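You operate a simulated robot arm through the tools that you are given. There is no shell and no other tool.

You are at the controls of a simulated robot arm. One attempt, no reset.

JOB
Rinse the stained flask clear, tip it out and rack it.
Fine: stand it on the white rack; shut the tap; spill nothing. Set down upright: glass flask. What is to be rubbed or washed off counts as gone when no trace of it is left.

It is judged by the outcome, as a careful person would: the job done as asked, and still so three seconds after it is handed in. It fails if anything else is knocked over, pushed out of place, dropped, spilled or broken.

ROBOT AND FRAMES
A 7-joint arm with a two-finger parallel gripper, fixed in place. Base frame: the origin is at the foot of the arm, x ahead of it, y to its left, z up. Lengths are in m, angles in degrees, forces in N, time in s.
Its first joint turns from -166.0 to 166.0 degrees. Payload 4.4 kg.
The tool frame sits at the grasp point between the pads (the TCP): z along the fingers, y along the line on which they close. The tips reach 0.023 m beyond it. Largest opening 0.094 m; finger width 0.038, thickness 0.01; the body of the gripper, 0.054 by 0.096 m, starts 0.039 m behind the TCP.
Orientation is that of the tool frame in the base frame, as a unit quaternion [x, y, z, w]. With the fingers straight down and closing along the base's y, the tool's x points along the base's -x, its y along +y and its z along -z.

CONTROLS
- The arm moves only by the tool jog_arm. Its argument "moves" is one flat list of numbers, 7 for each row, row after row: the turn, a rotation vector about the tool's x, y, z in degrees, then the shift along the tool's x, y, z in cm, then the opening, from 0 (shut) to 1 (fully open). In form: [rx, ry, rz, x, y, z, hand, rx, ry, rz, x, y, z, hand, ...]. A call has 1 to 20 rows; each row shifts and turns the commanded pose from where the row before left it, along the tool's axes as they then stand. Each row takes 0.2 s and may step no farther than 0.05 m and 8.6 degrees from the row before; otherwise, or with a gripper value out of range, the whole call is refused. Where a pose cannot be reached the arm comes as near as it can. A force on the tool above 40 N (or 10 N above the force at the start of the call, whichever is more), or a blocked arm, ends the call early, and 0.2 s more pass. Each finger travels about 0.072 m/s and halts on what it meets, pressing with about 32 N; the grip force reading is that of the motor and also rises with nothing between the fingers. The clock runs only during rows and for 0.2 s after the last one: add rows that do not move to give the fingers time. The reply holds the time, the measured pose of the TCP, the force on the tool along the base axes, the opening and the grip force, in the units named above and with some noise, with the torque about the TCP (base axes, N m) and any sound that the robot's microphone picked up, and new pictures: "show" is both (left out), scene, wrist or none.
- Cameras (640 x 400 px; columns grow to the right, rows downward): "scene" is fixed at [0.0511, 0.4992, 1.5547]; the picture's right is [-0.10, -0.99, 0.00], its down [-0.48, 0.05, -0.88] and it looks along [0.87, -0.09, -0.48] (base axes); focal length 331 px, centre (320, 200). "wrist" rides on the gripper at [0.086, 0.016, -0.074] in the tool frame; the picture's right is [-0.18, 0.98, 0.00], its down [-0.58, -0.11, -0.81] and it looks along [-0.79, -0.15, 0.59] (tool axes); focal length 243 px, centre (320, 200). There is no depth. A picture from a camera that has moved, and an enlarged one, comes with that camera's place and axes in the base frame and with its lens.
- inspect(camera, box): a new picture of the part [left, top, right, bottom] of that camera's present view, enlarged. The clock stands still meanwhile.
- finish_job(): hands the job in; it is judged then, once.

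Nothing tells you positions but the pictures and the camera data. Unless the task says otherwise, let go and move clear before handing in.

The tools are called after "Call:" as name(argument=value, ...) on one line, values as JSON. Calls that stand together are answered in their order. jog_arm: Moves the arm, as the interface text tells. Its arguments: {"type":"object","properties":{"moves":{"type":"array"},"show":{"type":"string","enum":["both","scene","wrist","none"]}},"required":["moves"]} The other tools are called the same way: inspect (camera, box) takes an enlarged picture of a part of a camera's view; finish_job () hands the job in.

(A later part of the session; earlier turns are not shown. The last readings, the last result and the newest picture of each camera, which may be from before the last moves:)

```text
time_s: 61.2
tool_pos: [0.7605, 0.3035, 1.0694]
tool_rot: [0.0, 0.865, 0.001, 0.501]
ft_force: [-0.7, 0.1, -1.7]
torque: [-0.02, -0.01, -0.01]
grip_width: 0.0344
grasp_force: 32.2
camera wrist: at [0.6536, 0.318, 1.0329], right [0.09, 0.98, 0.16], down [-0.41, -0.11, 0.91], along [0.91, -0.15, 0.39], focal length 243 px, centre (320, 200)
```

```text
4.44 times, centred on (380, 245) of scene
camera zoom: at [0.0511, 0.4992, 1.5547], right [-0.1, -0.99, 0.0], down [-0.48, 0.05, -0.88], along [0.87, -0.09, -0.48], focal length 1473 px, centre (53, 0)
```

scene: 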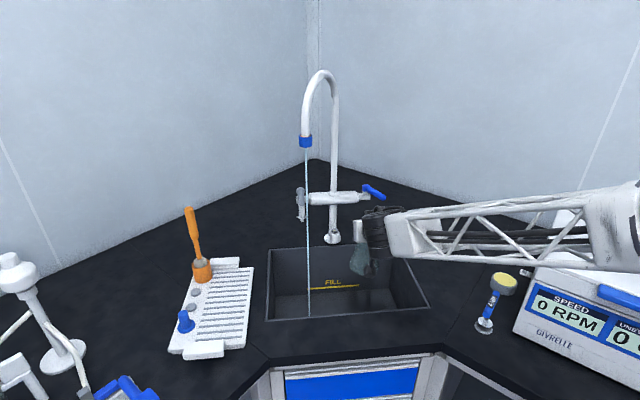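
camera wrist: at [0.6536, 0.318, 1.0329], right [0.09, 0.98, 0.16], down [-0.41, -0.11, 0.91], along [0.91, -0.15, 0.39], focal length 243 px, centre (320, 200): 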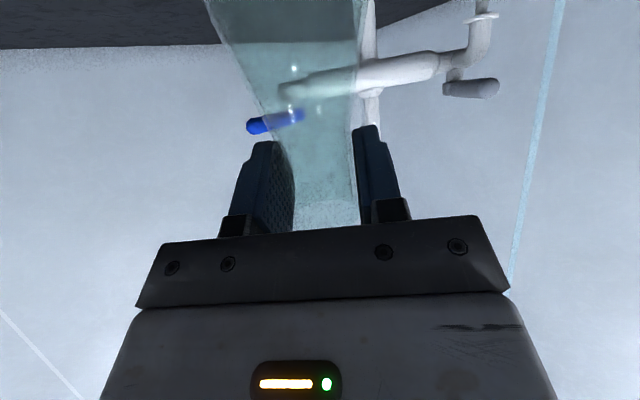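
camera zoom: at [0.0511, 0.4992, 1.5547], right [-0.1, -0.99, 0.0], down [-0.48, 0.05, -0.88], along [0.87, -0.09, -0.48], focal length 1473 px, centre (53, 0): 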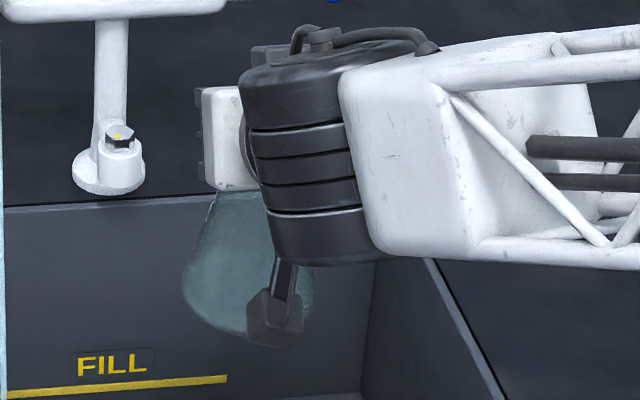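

Clean and empty. For the second rinse I go back under the stream and hold for about three seconds.

Call:
jog_arm(moves=[0, 0, 0, -1.08, 3.78, -0.63, 0.2, 0, 0, 0, -1.08, 3.78, -0.63, 0.2, 0, 0, 0, -1.08, 3.78, -0.63, 0.2, 0, 0, 0, -1.08, 3.74, -0.63, 0.2, 0, 0, 0, -2.23, 0, 3.86, 0.2, 0, 0, 0, -2.23, 0, 3.86, 0.2, 0, 0, 0, 0, 0, 0, 0.2, 0, 0, 0, 0, 0, 0, 0.2, 0, 0, 0, 0, 0, 0, 0.2, 0, 0, 0, 0, 0, 0, 0.2, 0, 0, 0, 0, 0, 0, 0.2, 0, 0, 0, 0, 0, 0, 0.2, 0, 0, 0, 0, 0, 0, 0.2, 0, 0, 0, 0, 0, 0, 0.2, 0, 0, 0, 0, 0, 0, 0.2, 0, 0, 0, 0, 0, 0, 0.2, 0, 0, 0, 0, 0, 0, 0.2, 0, 0, 0, 0, 0, 0, 0.2, 0, 0, 0, 0, 0, 0, 0.2, 0, 0, 0, 0, 0, 0, 0.2])

Call:
inspect(camera="wrist", box=[180, 0, 500, 240])

Call:
inspect(camera="scene", box=[260, 120, 400, 330])

```text
time_s: 65.4
tool_pos: [0.851, 0.451, 1.1207]
tool_rot: [0.0, 0.866, 0.0, 0.5]
ft_force: [0.4, 1.0, -2.3]
torque: [-0.01, 0.0, 0.0]
grip_width: 0.034
grasp_force: 32.0
camera wrist: at [0.7426, 0.4684, 1.0833], right [0.09, 0.98, 0.16], down [-0.41, -0.11, 0.91], along [0.91, -0.15, 0.39], focal length 243 px, centre (320, 200)
```

scene: 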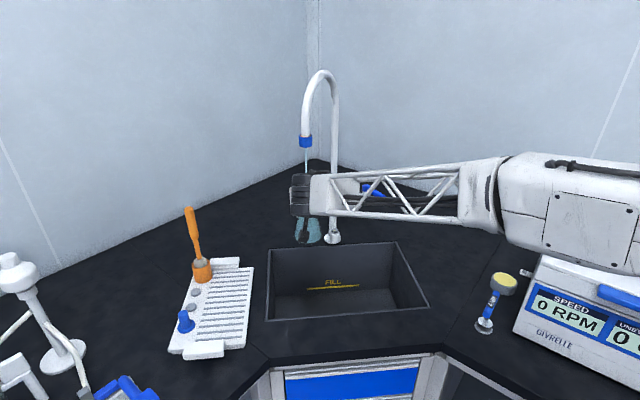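
wrist: 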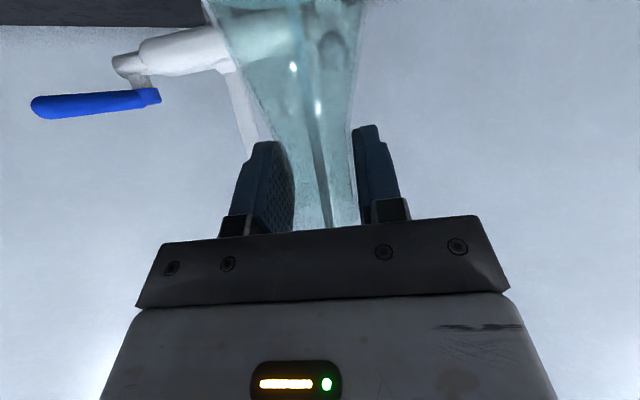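

```text
1.67 times, centred on (340, 120) of wrist
camera zoom: at [0.7426, 0.4684, 1.0833], right [0.09, 0.98, 0.16], down [-0.41, -0.11, 0.91], along [0.91, -0.15, 0.39], focal length 404 px, centre (287, 333)
```

zoom: 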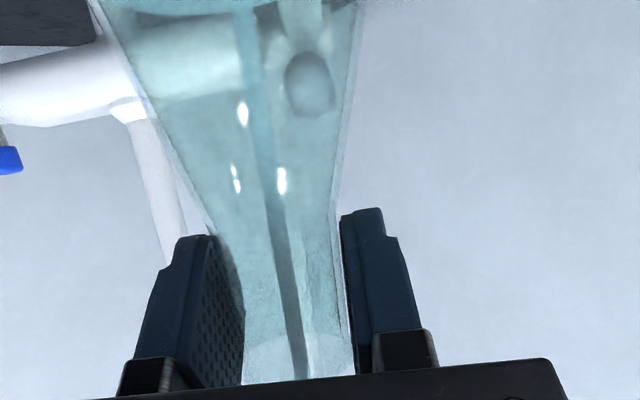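

```text
1.90 times, centred on (330, 225) of scene
camera zoom: at [0.0511, 0.4992, 1.5547], right [-0.1, -0.99, 0.0], down [-0.48, 0.05, -0.88], along [0.87, -0.09, -0.48], focal length 631 px, centre (301, 152)
```

zoom: 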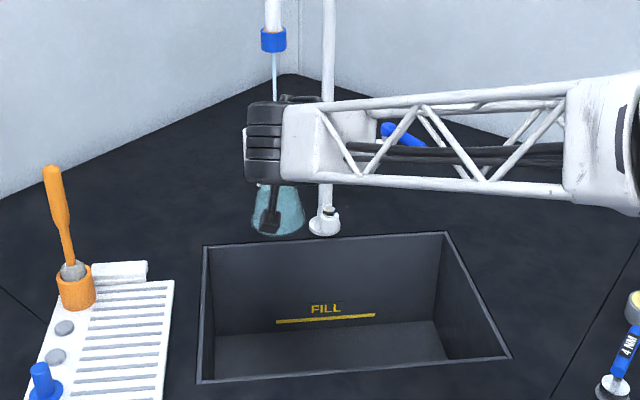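

Second fill done. Now I back out of the stream and go to the dump position again.

Call:
jog_arm(moves=[0, 0, 0, 0, 0, 0, 0.2, 0, 0, 0, 0, 0, 0, 0.2, 0, 0, 0, 1.2, 0, -2.08, 0.2, 0, 0, 0, 1.6, 0, -2.77, 0.2, 0, 0, 0, 1.6, 0, -2.77, 0.2, 0, 0, 0, 0.36, -1.27, 0.21, 0.2, 0, 0, 0, 0.72, -2.53, 0.42, 0.2, 0, 0, 0, 0.72, -2.53, 0.42, 0.2, 0, 0, 0, 0.72, -2.53, 0.42, 0.2, 0, 0, 0, 0.72, -2.53, 0.42, 0.2, 0, 0, 0, 0.72, -2.53, 0.42, 0.2, 0, 0, 0, 0.36, -1.27, 0.21, 0.2, 0, 0, 0, 0, 0, 0, 0.2])

Call:
inspect(camera="wrist", box=[180, 0, 500, 240])

```text
time_s: 68.2
tool_pos: [0.7636, 0.2995, 1.0719]
tool_rot: [-0.001, 0.866, 0.001, 0.501]
ft_force: [-0.7, 1.1, -3.0]
torque: [0.02, 0.0, 0.05]
grip_width: 0.0316
grasp_force: 32.0
camera wrist: at [0.6545, 0.3162, 1.0337], right [0.09, 0.98, 0.16], down [-0.41, -0.11, 0.91], along [0.91, -0.15, 0.39], focal length 243 px, centre (320, 200)
```

scene: 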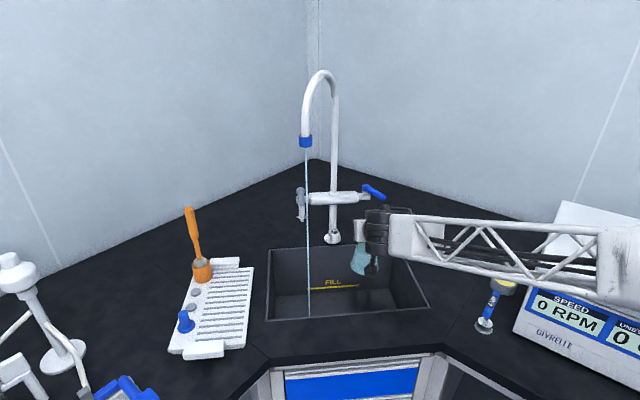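
wrist: 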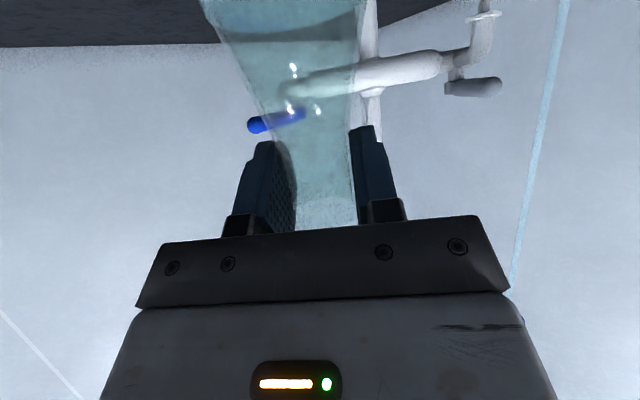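

```text
1.67 times, centred on (340, 120) of wrist
camera zoom: at [0.6545, 0.3162, 1.0337], right [0.09, 0.98, 0.16], down [-0.41, -0.11, 0.91], along [0.91, -0.15, 0.39], focal length 404 px, centre (287, 333)
```

zoom: 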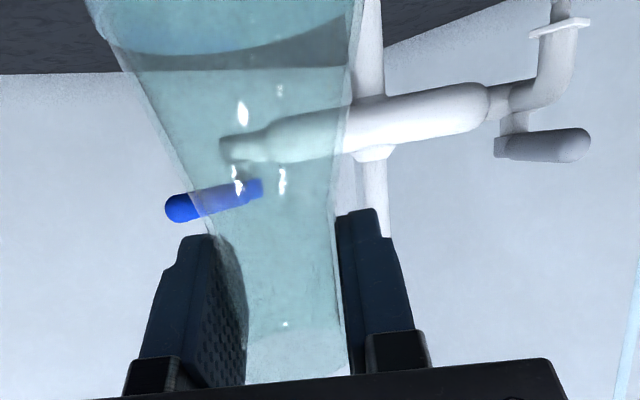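

The grip width has shrunk slightly, which suggests the neck is settling a millimetre or two deeper in the pads; the rim flare keeps it from dropping out. I tip out the second rinse now.

Call:
jog_arm(moves=[2.5, 0, -4.33, 0, 0, 0, 0.1, 2.5, 0, -4.33, 0, 0, 0, 0.1, 2.5, 0, -4.33, 0, 0, 0, 0.1, 2.5, 0, -4.33, 0, 0, 0, 0.1, 2.5, 0, -4.33, 0, 0, 0, 0.1, 2.5, 0, -4.33, 0, 0, 0, 0.1, 2.5, 0, -4.33, 0, 0, 0, 0.1, 2.5, 0, -4.33, 0, 0, 0, 0.1, 2.5, 0, -4.33, 0, 0, 0, 0.1, 2.5, 0, -4.33, 0, 0, 0, 0.1, 2.5, 0, -4.33, 0, 0, 0, 0.1, 2.5, 0, -4.33, 0, 0, 0, 0.1, 2.5, 0, -4.33, 0, 0, 0, 0.1, 2.5, 0, -4.33, 0, 0, 0, 0.1, 2.5, 0, -4.33, 0, 0, 0, 0.1, 2.5, 0, -4.33, 0, 0, 0, 0.1, 2.5, 0, -4.33, 0, 0, 0, 0.1, 2.5, 0, -4.33, 0, 0, 0, 0.1])

Call:
inspect(camera="wrist", box=[180, 0, 500, 240])

```text
time_s: 72.0
tool_pos: [0.763, 0.3009, 1.0701]
tool_rot: [0.353, -0.612, 0.613, -0.354]
ft_force: [-0.2, 0.4, -1.4]
torque: [0.11, 0.0, 0.01]
grip_width: 0.0315
grasp_force: 31.8
camera wrist: at [0.6551, 0.2633, 1.0543], right [0.09, 0.16, -0.98], down [-0.41, 0.91, 0.11], along [0.91, 0.39, 0.15], focal length 243 px, centre (320, 200)
```

scene: 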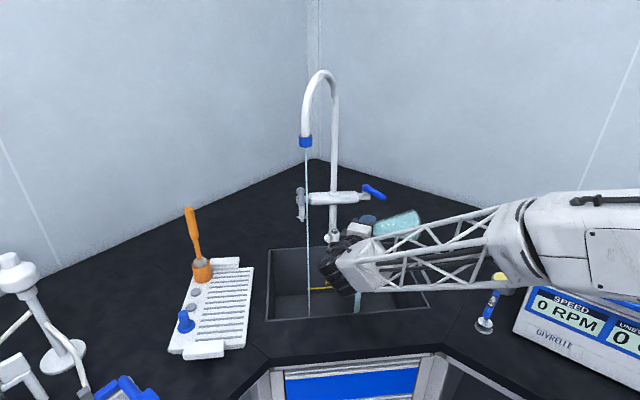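
wrist: 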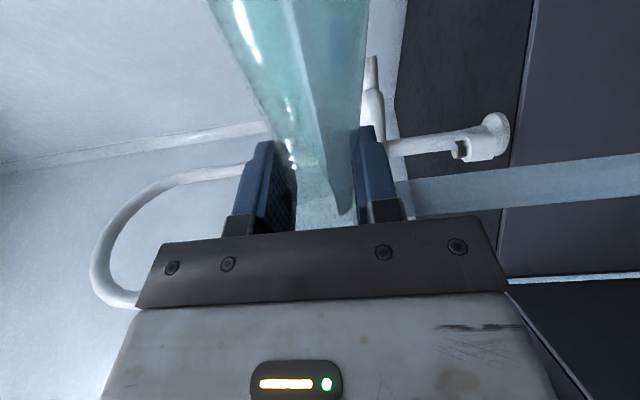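

```text
1.67 times, centred on (340, 120) of wrist
camera zoom: at [0.6551, 0.2633, 1.0543], right [0.09, 0.16, -0.98], down [-0.41, 0.91, 0.11], along [0.91, 0.39, 0.15], focal length 404 px, centre (287, 333)
```

zoom: 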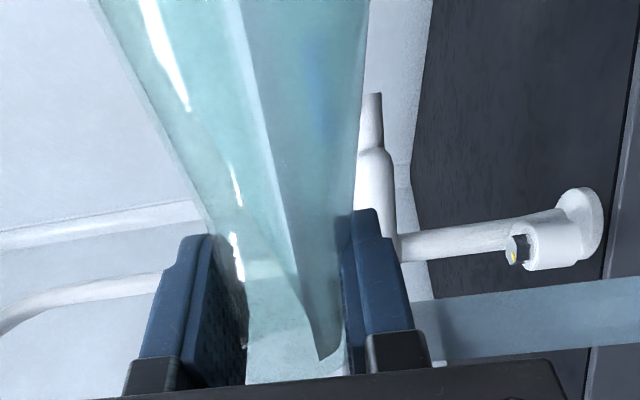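

The pour is clean and the grip is steady at 31.5 mm. I finish the tip and drain.

Call:
jog_arm(moves=[2.5, 0, -4.33, 0, 0, 0, 0.1, 2.5, 0, -4.33, 0, 0, 0, 0.1, 2.5, 0, -4.33, 0, 0, 0, 0.1, 2.5, 0, -4.33, 0, 0, 0, 0.1, 2.5, 0, -4.33, 0, 0, 0, 0.1, 2.5, 0, -4.33, 0, 0, 0, 0.1, 2.5, 0, -4.33, 0, 0, 0, 0.1, 2.5, 0, -4.33, 0, 0, 0, 0.1, 2.5, 0, -4.33, 0, 0, 0, 0.1, 2.5, 0, -4.33, 0, 0, 0, 0.1, 2.5, 0, -4.33, 0, 0, 0, 0.1, 2.5, 0, -4.33, 0, 0, 0, 0.1, 0, 0, 0, 0, 0, 0, 0.1, 0, 0, 0, 0, 0, 0, 0.1, 0, 0, 0, 0, 0, 0, 0.1, 0, 0, 0, 0, 0, 0, 0.1, 0, 0, 0, 0, 0, 0, 0.1, 0, 0, 0, 0, 0, 0, 0.1, 0, 0, 0, 0, 0, 0, 0.1, 0, 0, 0, 0, 0, 0, 0.1])

Call:
inspect(camera="scene", box=[320, 150, 440, 260])

Call:
inspect(camera="wrist", box=[180, 0, 500, 240])

```text
time_s: 76.2
tool_pos: [0.7634, 0.3005, 1.0704]
tool_rot: [0.483, -0.225, 0.836, -0.13]
ft_force: [-0.3, 0.1, -1.1]
torque: [0.04, 0.03, 0.02]
grip_width: 0.0317
grasp_force: 31.3
camera wrist: at [0.6549, 0.2674, 1.0947], right [0.09, -0.77, -0.63], down [-0.41, 0.55, -0.73], along [0.91, 0.32, -0.26], focal length 243 px, centre (320, 200)
```

scene: 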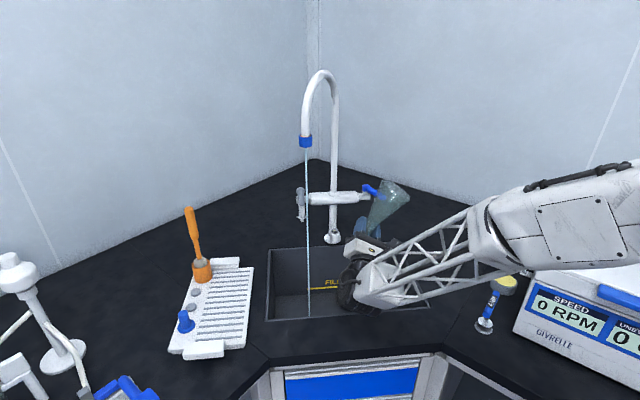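
wrist: 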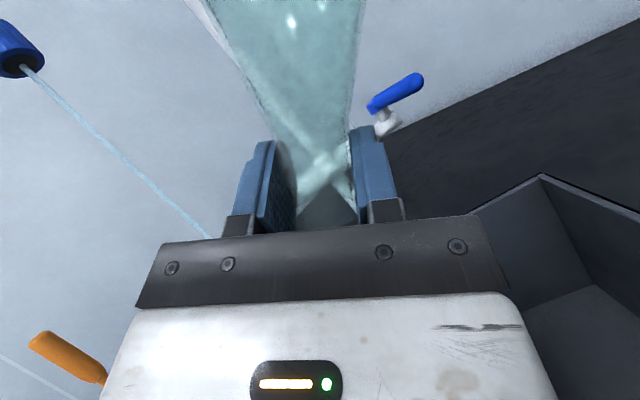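

```text
3.64 times, centred on (380, 205) of scene
camera zoom: at [0.0511, 0.4992, 1.5547], right [-0.1, -0.99, 0.0], down [-0.48, 0.05, -0.88], along [0.87, -0.09, -0.48], focal length 1205 px, centre (102, 182)
```

zoom: 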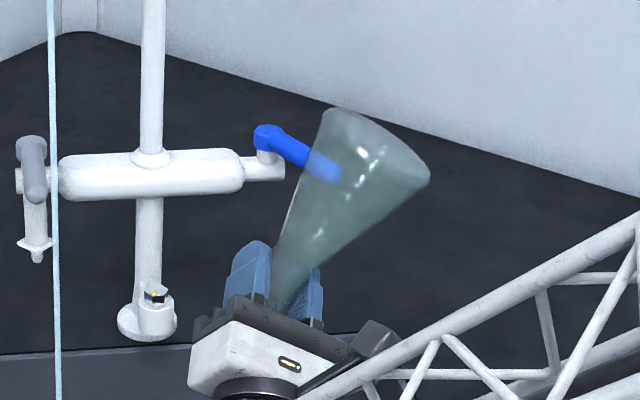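

```text
1.67 times, centred on (340, 120) of wrist
camera zoom: at [0.6549, 0.2674, 1.0947], right [0.09, -0.77, -0.63], down [-0.41, 0.55, -0.73], along [0.91, 0.32, -0.26], focal length 404 px, centre (287, 333)
```

zoom: 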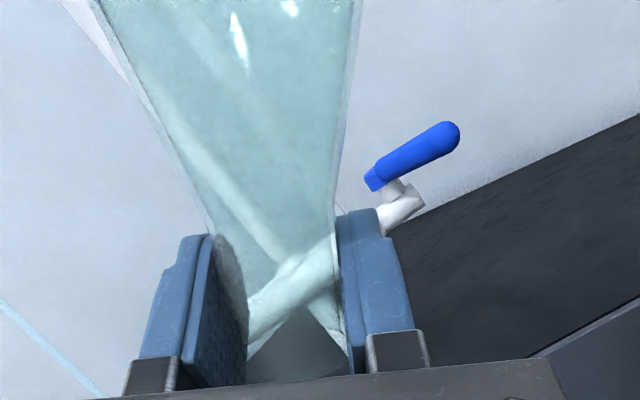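

Both rinses are done, and the flask is empty and clear. I bring it upright; then it goes to the rack.

Call:
jog_arm(moves=[-4, 0, 6.93, 0, 0, 0, 0.1, -4, 0, 6.93, 0, 0, 0, 0.1, -4, 0, 6.93, 0, 0, 0, 0.1, -4, 0, 6.93, 0, 0, 0, 0.1, -4, 0, 6.93, 0, 0, 0, 0.1, -4, 0, 6.93, 0, 0, 0, 0.1, -4, 0, 6.93, 0, 0, 0, 0.1, -4, 0, 6.93, 0, 0, 0, 0.1, -4, 0, 6.93, 0, 0, 0, 0.1, -4, 0, 6.93, 0, 0, 0, 0.1, -4, 0, 6.93, 0, 0, 0, 0.1, -4, 0, 6.93, 0, 0, 0, 0.1, -4, 0, 6.93, 0, 0, 0, 0.1, -4, 0, 6.93, 0, 0, 0, 0.1, -4, 0, 6.93, 0, 0, 0, 0.1, -4, 0, 6.93, 0, 0, 0, 0.1, -4, 0, 6.93, 0, 0, 0, 0.1, -4, 0, 6.93, 0, 0, 0, 0.1, -3, 0, 5.2, 0, 0, 0, 0.1])

Call:
inspect(camera="scene", box=[90, 220, 290, 400])

Call:
inspect(camera="scene", box=[330, 200, 430, 290])

```text
time_s: 80.2
tool_pos: [0.7628, 0.3014, 1.0686]
tool_rot: [0.001, 0.866, 0.001, 0.501]
ft_force: [-0.5, -0.4, -2.0]
torque: [-0.02, -0.04, 0.0]
grip_width: 0.0316
grasp_force: 32.2
camera wrist: at [0.655, 0.3167, 1.0324], right [0.09, 0.98, 0.16], down [-0.41, -0.11, 0.91], along [0.91, -0.15, 0.39], focal length 243 px, centre (320, 200)
```

scene: 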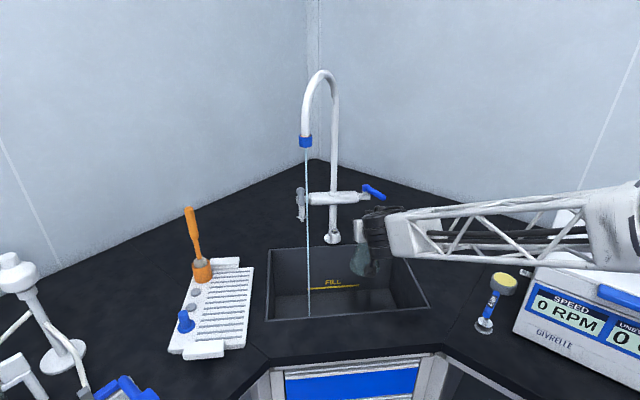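
wrist: 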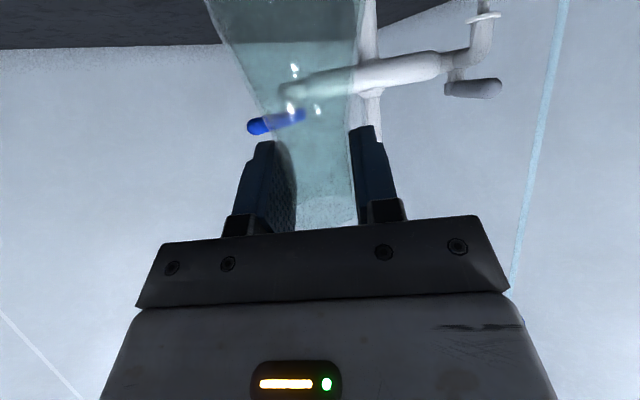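

```text
2.22 times, centred on (190, 310) of scene
camera zoom: at [0.0511, 0.4992, 1.5547], right [-0.1, -0.99, 0.0], down [-0.48, 0.05, -0.88], along [0.87, -0.09, -0.48], focal length 736 px, centre (609, -44)
```

zoom: 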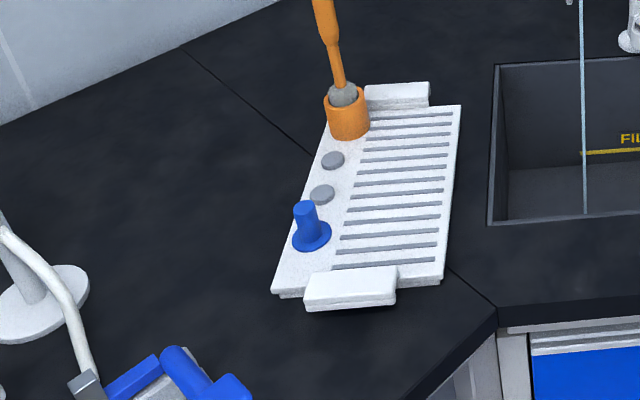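

```text
4.44 times, centred on (380, 245) of scene
camera zoom: at [0.0511, 0.4992, 1.5547], right [-0.1, -0.99, 0.0], down [-0.48, 0.05, -0.88], along [0.87, -0.09, -0.48], focal length 1473 px, centre (53, 0)
```

zoom: 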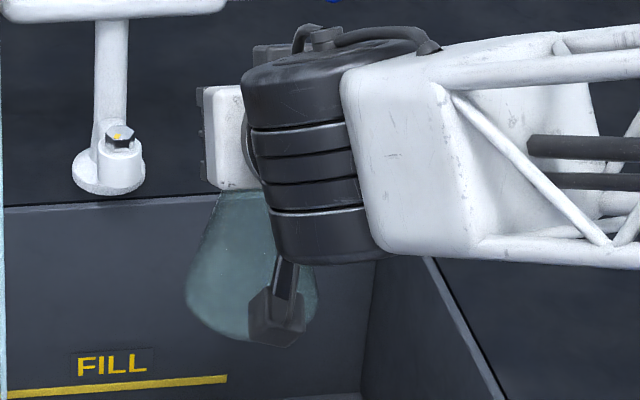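

It's upright and level. I rise slightly and carry the empty flask across at x≈0.72–0.76, clear of the stream, to above the ribbed area of the rack at (0.715, 0.69), then yaw 25° so the wrist stays clear of the objects on the left.

Call:
jog_arm(moves=[0, 0, 0, -1.1, 0.8, -0.64, 0.1, 0, 0, 0, -1.1, 1.6, -0.64, 0.1, 0, 0, 0, -1.1, 2.5, -0.64, 0.1, 0, 0, 0, -1.1, 3.0, -0.64, 0.1, 0, 0, 0, 0.26, 3.24, -0.45, 0.1, 0, 0, 0, 0.26, 3.24, -0.45, 0.1, 0, 0, 0, 0.26, 3.24, -0.45, 0.1, 0, 0, 0, 0.26, 3.24, -0.45, 0.1, 0, 0, 0, 0.26, 3.24, -0.45, 0.1, 0, 0, 0, 0.26, 3.24, -0.45, 0.1, 0, 0, 0, 0.26, 3.24, -0.45, 0.1, 0, 0, 0, 0.26, 3.24, -0.45, 0.1, 0, 0, 0, 0.26, 3.24, -0.45, 0.1, 0, 0, 0, 0.12, 1.84, -0.2, 0.1, -3.6, 0, -2.08, 0, 0, 0, 0.1, -7.22, 0, -4.17, 0, 0, 0, 0.1, -7.22, 0, -4.17, 0, 0, 0, 0.1, -3.6, 0, -2.08, 0, 0, 0, 0.1])

Call:
inspect(camera="scene", box=[130, 180, 330, 370])

```text
time_s: 84.0
tool_pos: [0.7141, 0.6897, 1.1224]
tool_rot: [-0.189, 0.844, 0.109, 0.49]
ft_force: [0.0, -0.5, -1.0]
torque: [0.01, 0.04, -0.02]
grip_width: 0.0314
grasp_force: 32.0
camera wrist: at [0.6089, 0.6583, 1.0841], right [-0.33, 0.93, 0.16], down [-0.33, -0.27, 0.91], along [0.88, 0.25, 0.39], focal length 243 px, centre (320, 200)
```

scene: 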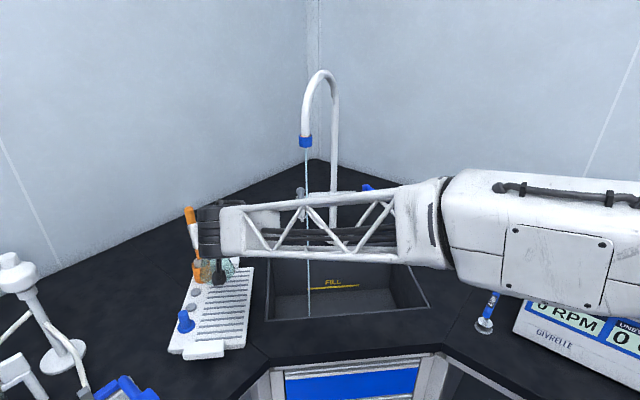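
wrist: 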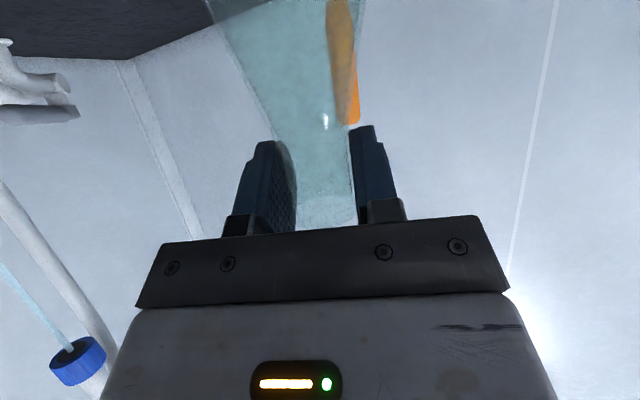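

```text
2.11 times, centred on (230, 275) of scene
camera zoom: at [0.0511, 0.4992, 1.5547], right [-0.1, -0.99, 0.0], down [-0.48, 0.05, -0.88], along [0.87, -0.09, -0.48], focal length 698 px, centre (510, 42)
```

zoom: 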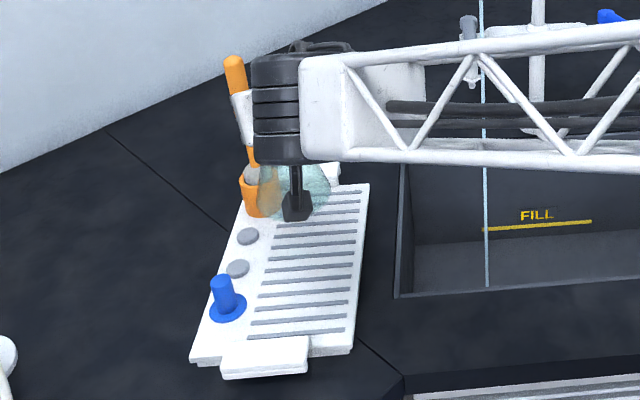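

The flask is centred over the ribs. I lower it most of the way, then in small steps feeling for contact.

Call:
jog_arm(moves=[0, 0, 0, 0.87, 0, 0.5, 0.1, 0, 0, 0, 1.73, 0, 1.0, 0.1, 0, 0, 0, 1.73, 0, 1.0, 0.1, 0, 0, 0, 1.73, 0, 1.0, 0.1, 0, 0, 0, 0.87, 0, 0.5, 0.1, 0, 0, 0, 0.43, 0, 0.25, 0.1, 0, 0, 0, 0, 0, 0, 0.1])

Call:
inspect(camera="scene", box=[150, 230, 290, 360])

```text
time_s: 85.6
tool_pos: [0.7124, 0.6884, 1.0363]
tool_rot: [-0.188, 0.845, 0.109, 0.489]
ft_force: [0.5, 1.1, -1.7]
torque: [0.02, 0.0, -0.01]
grip_width: 0.0314
grasp_force: 31.9
camera wrist: at [0.6089, 0.6582, 0.999], right [-0.33, 0.93, 0.16], down [-0.33, -0.27, 0.91], along [0.89, 0.25, 0.39], focal length 243 px, centre (320, 200)
```

scene: 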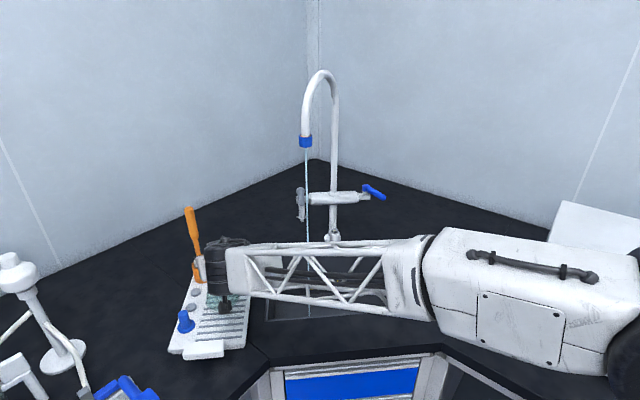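
wrist: 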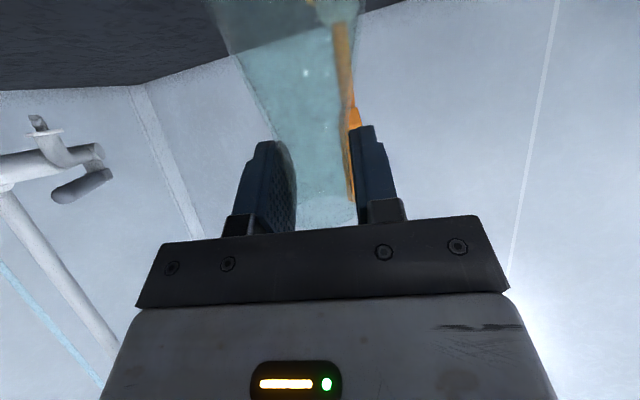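

```text
3.08 times, centred on (220, 295) of scene
camera zoom: at [0.0511, 0.4992, 1.5547], right [-0.1, -0.99, 0.0], down [-0.48, 0.05, -0.88], along [0.87, -0.09, -0.48], focal length 1020 px, centre (628, -92)
```

zoom: 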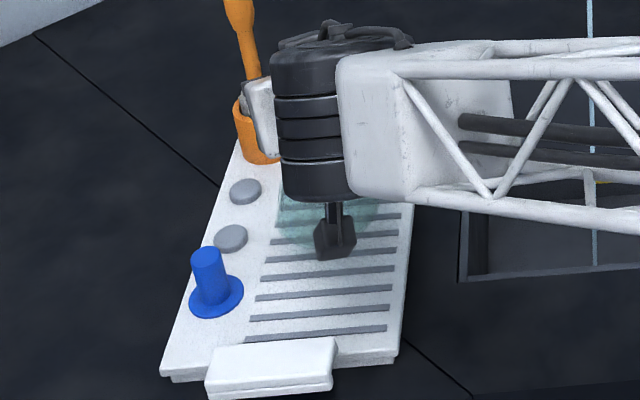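

Force reads just the flask's weight so far. I keep lowering in 4 mm steps.

Call:
jog_arm(moves=[0, 0, 0, 0.346, 0, 0.2, 0.1, 0, 0, 0, 0.346, 0, 0.2, 0.1, 0, 0, 0, 0.346, 0, 0.2, 0.1, 0, 0, 0, 0.346, 0, 0.2, 0.1, 0, 0, 0, 0.346, 0, 0.2, 0.1], show="wrist")

```text
time_s: 86.8
tool_pos: [0.7119, 0.6888, 1.0166]
tool_rot: [-0.188, 0.844, 0.109, 0.49]
ft_force: [-0.3, -0.4, -1.5]
torque: [0.02, -0.01, -0.02]
grip_width: 0.0312
grasp_force: 32.0
camera wrist: at [0.6088, 0.6586, 0.9789], right [-0.33, 0.93, 0.16], down [-0.33, -0.27, 0.91], along [0.89, 0.25, 0.39], focal length 243 px, centre (320, 200)
```

wrist: 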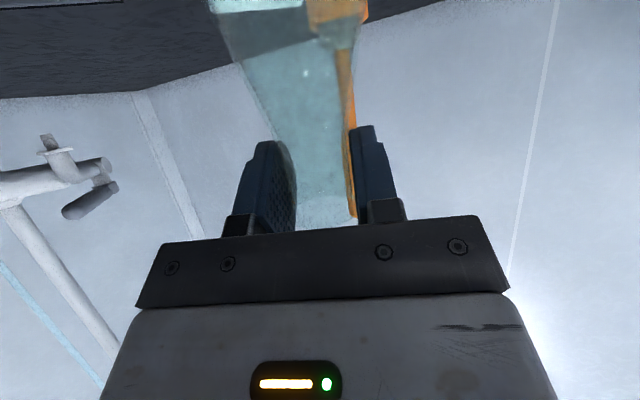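

Call:
jog_arm(moves=[0, 0, 0, 0.26, 0, 0.15, 0.1, 0, 0, 0, 0.26, 0, 0.15, 0.1, 0, 0, 0, 0.26, 0, 0.15, 0.1], show="none")

Call:
inspect(camera="scene", box=[170, 250, 270, 340])

```text
time_s: 87.6
tool_pos: [0.713, 0.6896, 1.0055]
tool_rot: [-0.187, 0.844, 0.109, 0.49]
ft_force: [-0.1, 0.5, -1.7]
torque: [0.0, 0.03, 0.01]
grip_width: 0.0315
grasp_force: 31.9
```

```text
4.44 times, centred on (220, 295) of scene
camera zoom: at [0.0511, 0.4992, 1.5547], right [-0.1, -0.99, 0.0], down [-0.48, 0.05, -0.88], along [0.87, -0.09, -0.48], focal length 1473 px, centre (764, -222)
```

zoom: 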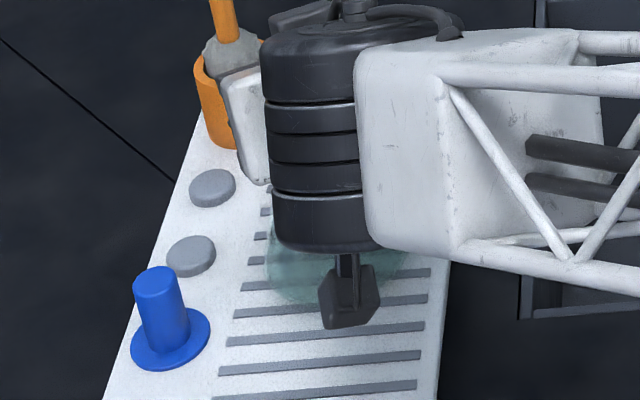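

No contact yet at TCP z≈1.005. I continue in 3 mm steps.

Call:
jog_arm(moves=[0, 0, 0, 0.26, 0, 0.15, 0.1, 0, 0, 0, 0.26, 0, 0.15, 0.1], show="none")

```text
time_s: 88.2
tool_pos: [0.714, 0.6899, 1.0032]
tool_rot: [-0.186, 0.845, 0.108, 0.49]
ft_force: [-0.6, -1.6, 9.2]
torque: [-0.28, -0.22, -0.05]
grip_width: 0.0316
grasp_force: 32.4
```

Contact: +9 N at TCP z≈1.003. I relax the downward push slightly, then check that it sits flat before letting go.

Call:
jog_arm(moves=[0, 0, 0, -0.2, 0, -0.115, 0.1, 0, 0, 0, 0, 0, 0, 0.1])

Call:
inspect(camera="scene", box=[170, 250, 270, 340])

Call:
inspect(camera="wrist", box=[180, 0, 500, 240])

```text
time_s: 88.8
tool_pos: [0.7133, 0.6896, 1.0039]
tool_rot: [-0.187, 0.845, 0.108, 0.489]
ft_force: [1.1, 1.5, 0.7]
torque: [0.15, -0.1, 0.05]
grip_width: 0.0316
grasp_force: 31.9
camera wrist: at [0.6086, 0.6585, 0.9657], right [-0.33, 0.93, 0.16], down [-0.33, -0.27, 0.91], along [0.89, 0.25, 0.39], focal length 243 px, centre (320, 200)
```

scene: 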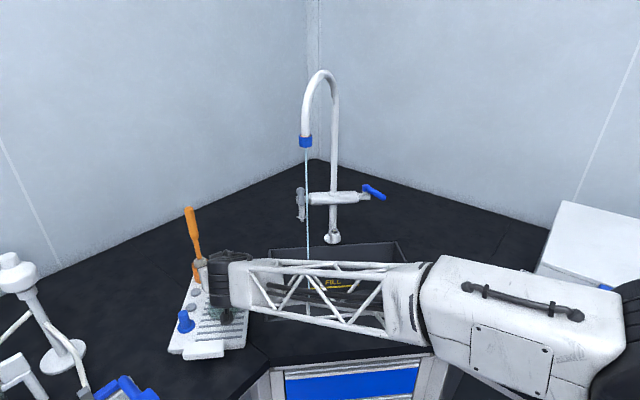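
wrist: 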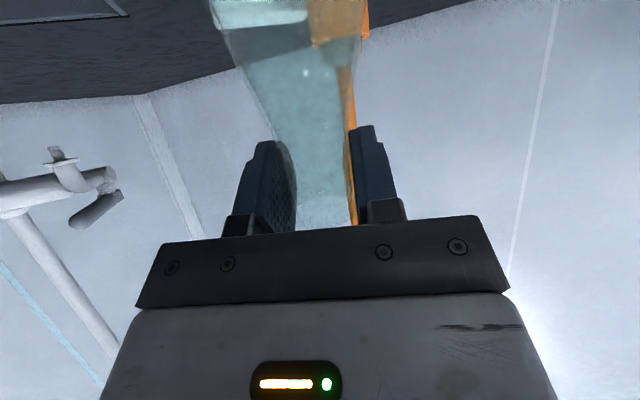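

```text
4.44 times, centred on (220, 295) of scene
camera zoom: at [0.0511, 0.4992, 1.5547], right [-0.1, -0.99, 0.0], down [-0.48, 0.05, -0.88], along [0.87, -0.09, -0.48], focal length 1473 px, centre (764, -222)
```

zoom: 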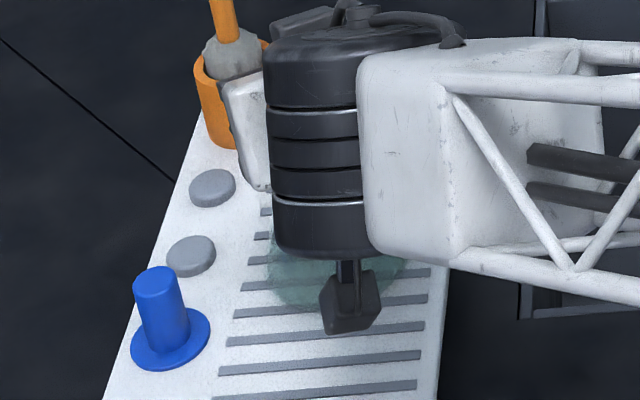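

```text
1.67 times, centred on (340, 120) of wrist
camera zoom: at [0.6086, 0.6585, 0.9657], right [-0.33, 0.93, 0.16], down [-0.33, -0.27, 0.91], along [0.89, 0.25, 0.39], focal length 404 px, centre (287, 333)
```

zoom: 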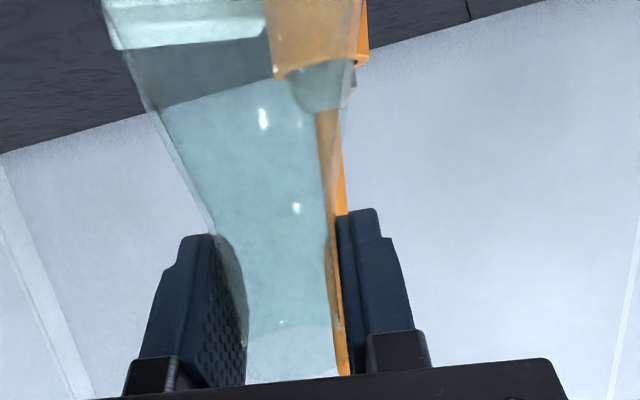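

The flask sits flat on the ribs with almost no load on the arm. I open the fingers gradually and check that it stays put.

Call:
jog_arm(moves=[0, 0, 0, 0, 0, 0, 0.34, 0, 0, 0, 0, 0, 0, 0.36, 0, 0, 0, 0, 0, 0, 0.4, 0, 0, 0, 0, 0, 0, 0.5, 0, 0, 0, 0, 0, 0, 0.7, 0, 0, 0, 0, 0, 0, 1, 0, 0, 0, 0, 0, 0, 1])

Call:
inspect(camera="wrist", box=[180, 0, 500, 240])

Call:
inspect(camera="scene", box=[170, 250, 270, 340])

```text
time_s: 90.4
tool_pos: [0.7141, 0.6906, 1.0036]
tool_rot: [-0.188, 0.844, 0.109, 0.49]
ft_force: [-0.1, -0.2, -0.4]
torque: [-0.04, 0.03, -0.04]
grip_width: 0.0938
grasp_force: 0.1
camera wrist: at [0.6087, 0.6586, 0.9662], right [-0.33, 0.93, 0.16], down [-0.33, -0.27, 0.91], along [0.89, 0.25, 0.39], focal length 243 px, centre (320, 200)
```

scene: 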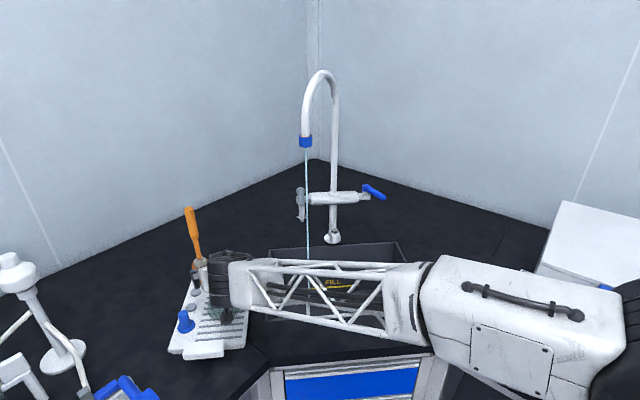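
wrist: 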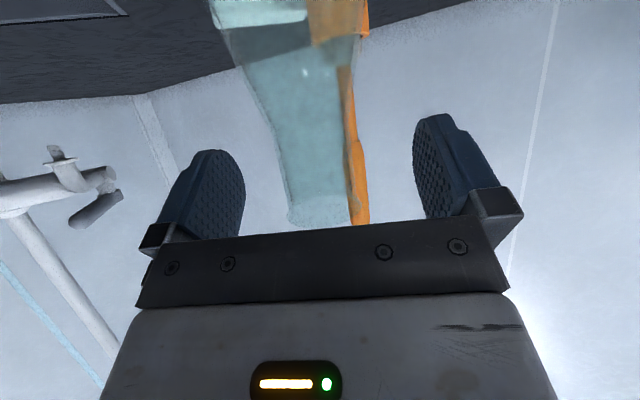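

```text
1.67 times, centred on (340, 120) of wrist
camera zoom: at [0.6087, 0.6586, 0.9662], right [-0.33, 0.93, 0.16], down [-0.33, -0.27, 0.91], along [0.89, 0.25, 0.39], focal length 404 px, centre (287, 333)
```

zoom: 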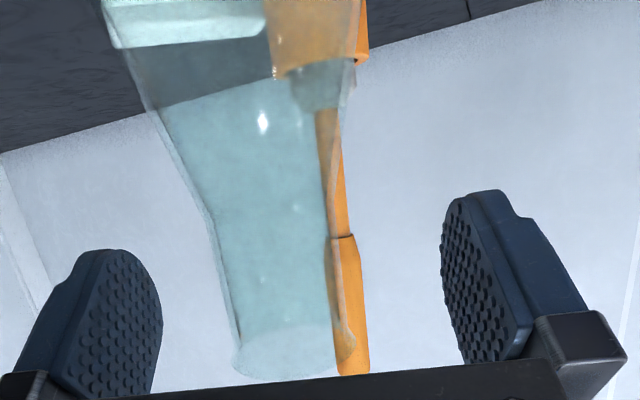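

```text
4.44 times, centred on (220, 295) of scene
camera zoom: at [0.0511, 0.4992, 1.5547], right [-0.1, -0.99, 0.0], down [-0.48, 0.05, -0.88], along [0.87, -0.09, -0.48], focal length 1473 px, centre (764, -222)
```

zoom: 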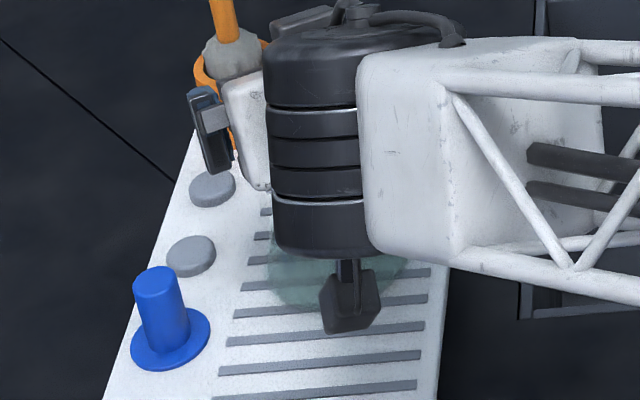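

The flask stands upright on its own on the rack. I retreat straight back along the tool axis.

Call:
jog_arm(moves=[0, 0, 0, 0, 0, -1.5, 1, 0, 0, 0, 0, 0, -3, 1, 0, 0, 0, 0, 0, -4, 1, 0, 0, 0, 0, 0, -4, 1, 0, 0, 0, 0, 0, -4, 1])

Call:
inspect(camera="scene", box=[150, 190, 290, 350])

Call:
inspect(camera="wrist", box=[180, 0, 500, 240])

```text
time_s: 91.6
tool_pos: [0.5829, 0.6285, 1.0842]
tool_rot: [-0.188, 0.845, 0.108, 0.489]
ft_force: [0.3, -0.5, -0.3]
torque: [0.0, -0.04, -0.01]
grip_width: 0.094
grasp_force: 0.1
camera wrist: at [0.4781, 0.5979, 1.0466], right [-0.33, 0.93, 0.16], down [-0.32, -0.27, 0.91], along [0.89, 0.25, 0.39], focal length 243 px, centre (320, 200)
```

scene: 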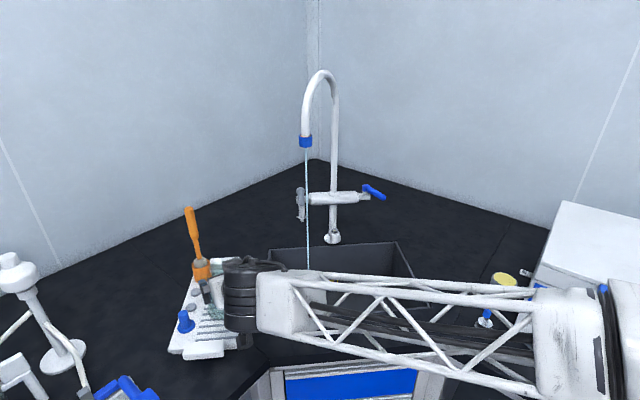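
wrist: 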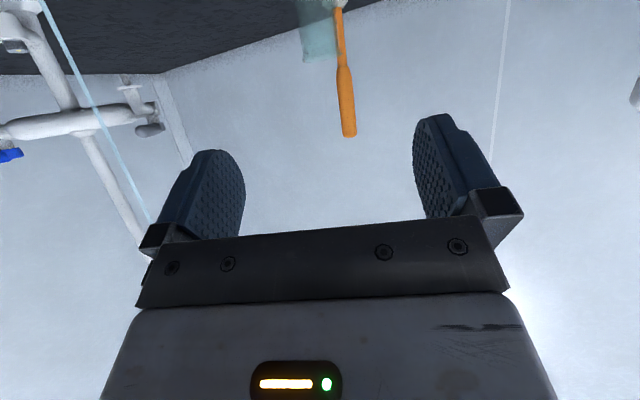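

```text
2.50 times, centred on (220, 270) of scene
camera zoom: at [0.0511, 0.4992, 1.5547], right [-0.1, -0.99, 0.0], down [-0.48, 0.05, -0.88], along [0.87, -0.09, -0.48], focal length 829 px, centre (570, 25)
```

zoom: 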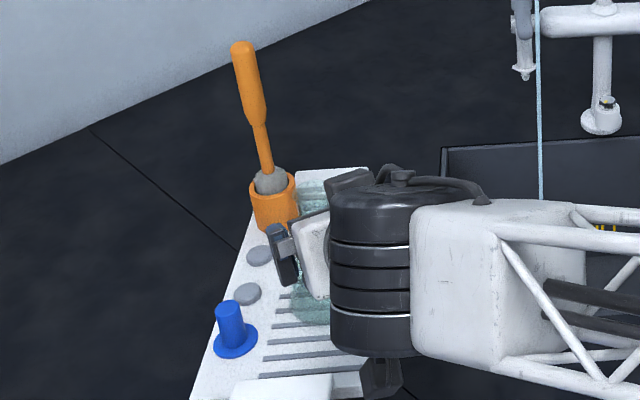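

```text
1.67 times, centred on (340, 120) of wrist
camera zoom: at [0.4781, 0.5979, 1.0466], right [-0.33, 0.93, 0.16], down [-0.32, -0.27, 0.91], along [0.89, 0.25, 0.39], focal length 404 px, centre (287, 333)
```

zoom: 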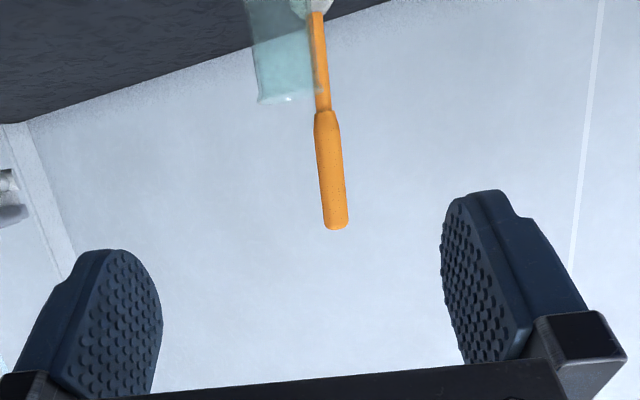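

The hand is clear of the flask. Now I shut the tap: rise, swing back around in front of the stream, and return to the same stand-off at the lever that I left from.

Call:
jog_arm(moves=[0, 0, 0, -0.486, -3.81, -2.06, 1, 0, 0, 0, -0.486, -3.81, -2.06, 1, 0, 0, 0, -0.486, -3.81, -2.06, 1, 0, 0, 0, -0.486, -3.81, -2.06, 1, 0, 0, 0, -0.486, -3.81, -2.06, 1, 0, 0, 0, -0.486, -3.81, -2.06, 1, 0, 0, 0, -0.486, -3.81, -2.06, 1, 0, 0, 0, -0.486, -3.81, -2.06, 1, 2.13, 5.01, 1.69, 0, 0, 0, 0.55, 2.13, 5.01, 1.69, 0, 0, 0, 0.55, 2.13, 5.01, 1.69, 0, 0, 0, 0.55])

Call:
inspect(camera="scene", box=[150, 190, 290, 350])

Call:
inspect(camera="scene", box=[290, 120, 410, 240])

```text
time_s: 94.0
tool_pos: [0.6008, 0.2997, 1.2005]
tool_rot: [-0.135, 0.914, 0.057, 0.379]
ft_force: [-0.2, 0.1, 0.1]
torque: [0.01, 0.03, 0.02]
grip_width: 0.0516
grasp_force: 0.1
camera wrist: at [0.4871, 0.2828, 1.1937], right [-0.16, 0.98, 0.13], down [-0.12, -0.15, 0.98], along [0.98, 0.14, 0.14], focal length 243 px, centre (320, 200)
```

scene: 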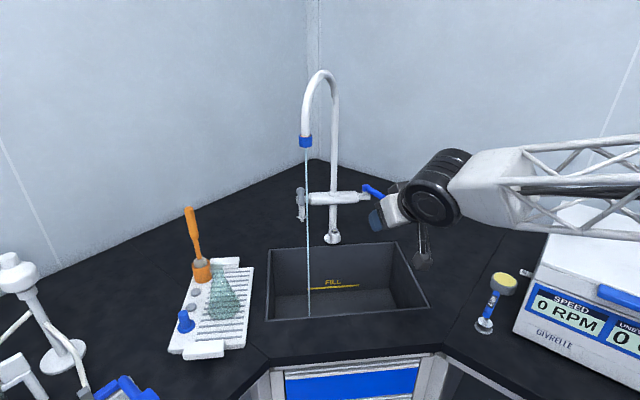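
wrist: 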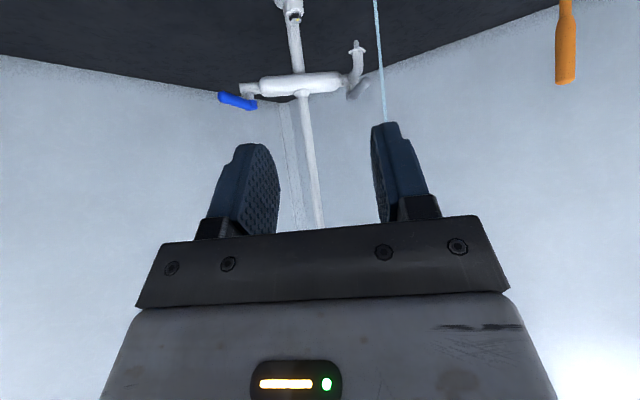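

```text
2.50 times, centred on (220, 270) of scene
camera zoom: at [0.0511, 0.4992, 1.5547], right [-0.1, -0.99, 0.0], down [-0.48, 0.05, -0.88], along [0.87, -0.09, -0.48], focal length 829 px, centre (570, 25)
```

zoom: 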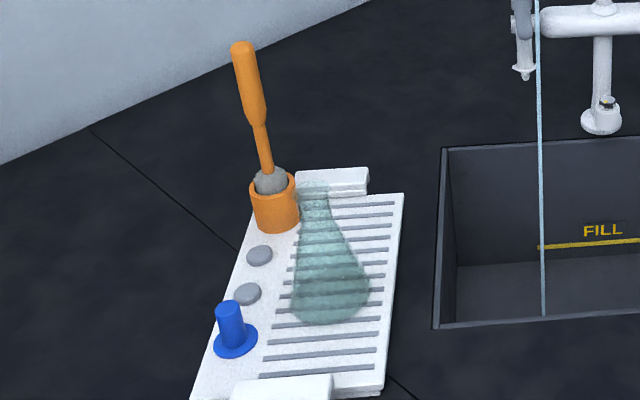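

```text
3.33 times, centred on (350, 180) of scene
camera zoom: at [0.0511, 0.4992, 1.5547], right [-0.1, -0.99, 0.0], down [-0.48, 0.05, -0.88], along [0.87, -0.09, -0.48], focal length 1105 px, centre (220, 267)
```

zoom: 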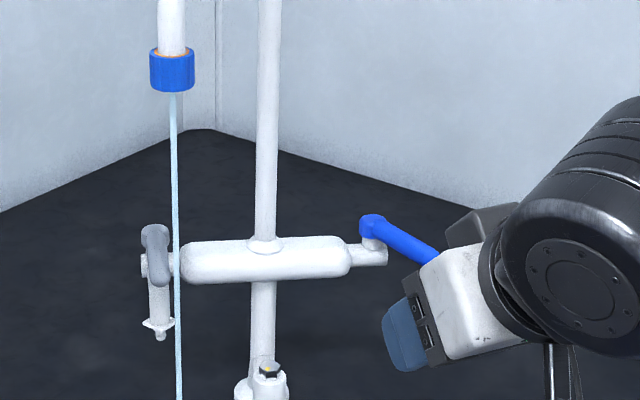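

The flask stands upright and perfectly clear on the rack. I move to the stand-off in line with the open lever and start advancing.

Call:
jog_arm(moves=[0, 0, 0, -1.648, -3.218, 2.203, 0.55, 0, 0, 0, -1.648, -3.218, 2.203, 0.55, 0, 0, 0, -1.648, -3.218, 2.203, 0.55, 0, 0, 0, -1.648, -3.218, 2.203, 0.55, 0, 0, 0, -1.648, -3.218, 2.203, 0.55, 0, 0, 0, -1.648, -3.218, 2.203, 0.55, 0, 0, 0, 0, 0, 4.0, 0.55, 0, 0, 0, 0, 0, 4.0, 0.55])

Call:
inspect(camera="wrist", box=[160, 0, 480, 230])

```text
time_s: 95.8
tool_pos: [0.8678, 0.1806, 1.1222]
tool_rot: [-0.135, 0.913, 0.057, 0.381]
ft_force: [0.2, -0.2, 0.9]
torque: [-0.04, 0.06, 0.01]
grip_width: 0.0518
grasp_force: 0.0
camera wrist: at [0.7539, 0.1624, 1.1134], right [-0.16, 0.98, 0.13], down [-0.12, -0.15, 0.98], along [0.98, 0.14, 0.14], focal length 243 px, centre (320, 200)
```

scene: 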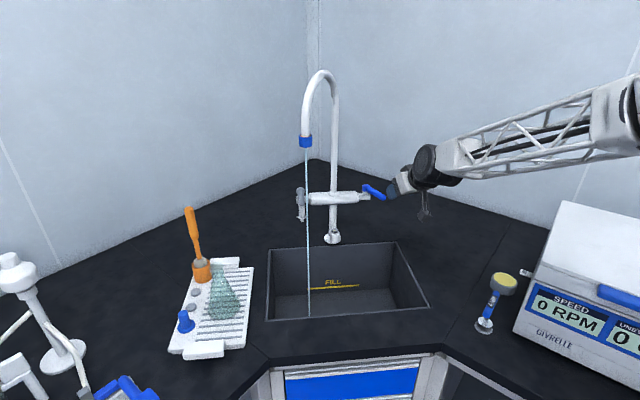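
wrist: 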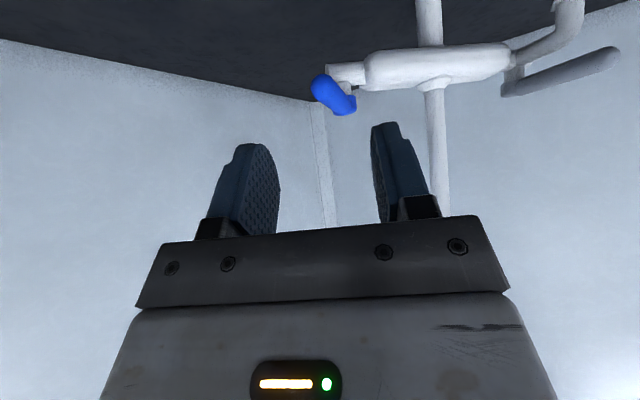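

```text
1.74 times, centred on (320, 115) of wrist
camera zoom: at [0.7539, 0.1624, 1.1134], right [-0.16, 0.98, 0.13], down [-0.12, -0.15, 0.98], along [0.98, 0.14, 0.14], focal length 422 px, centre (320, 348)
```

zoom: 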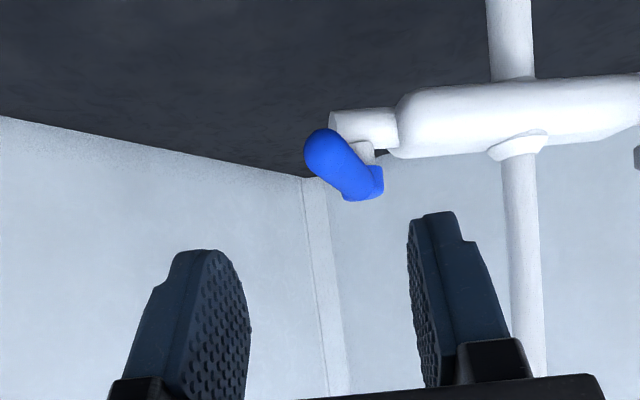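

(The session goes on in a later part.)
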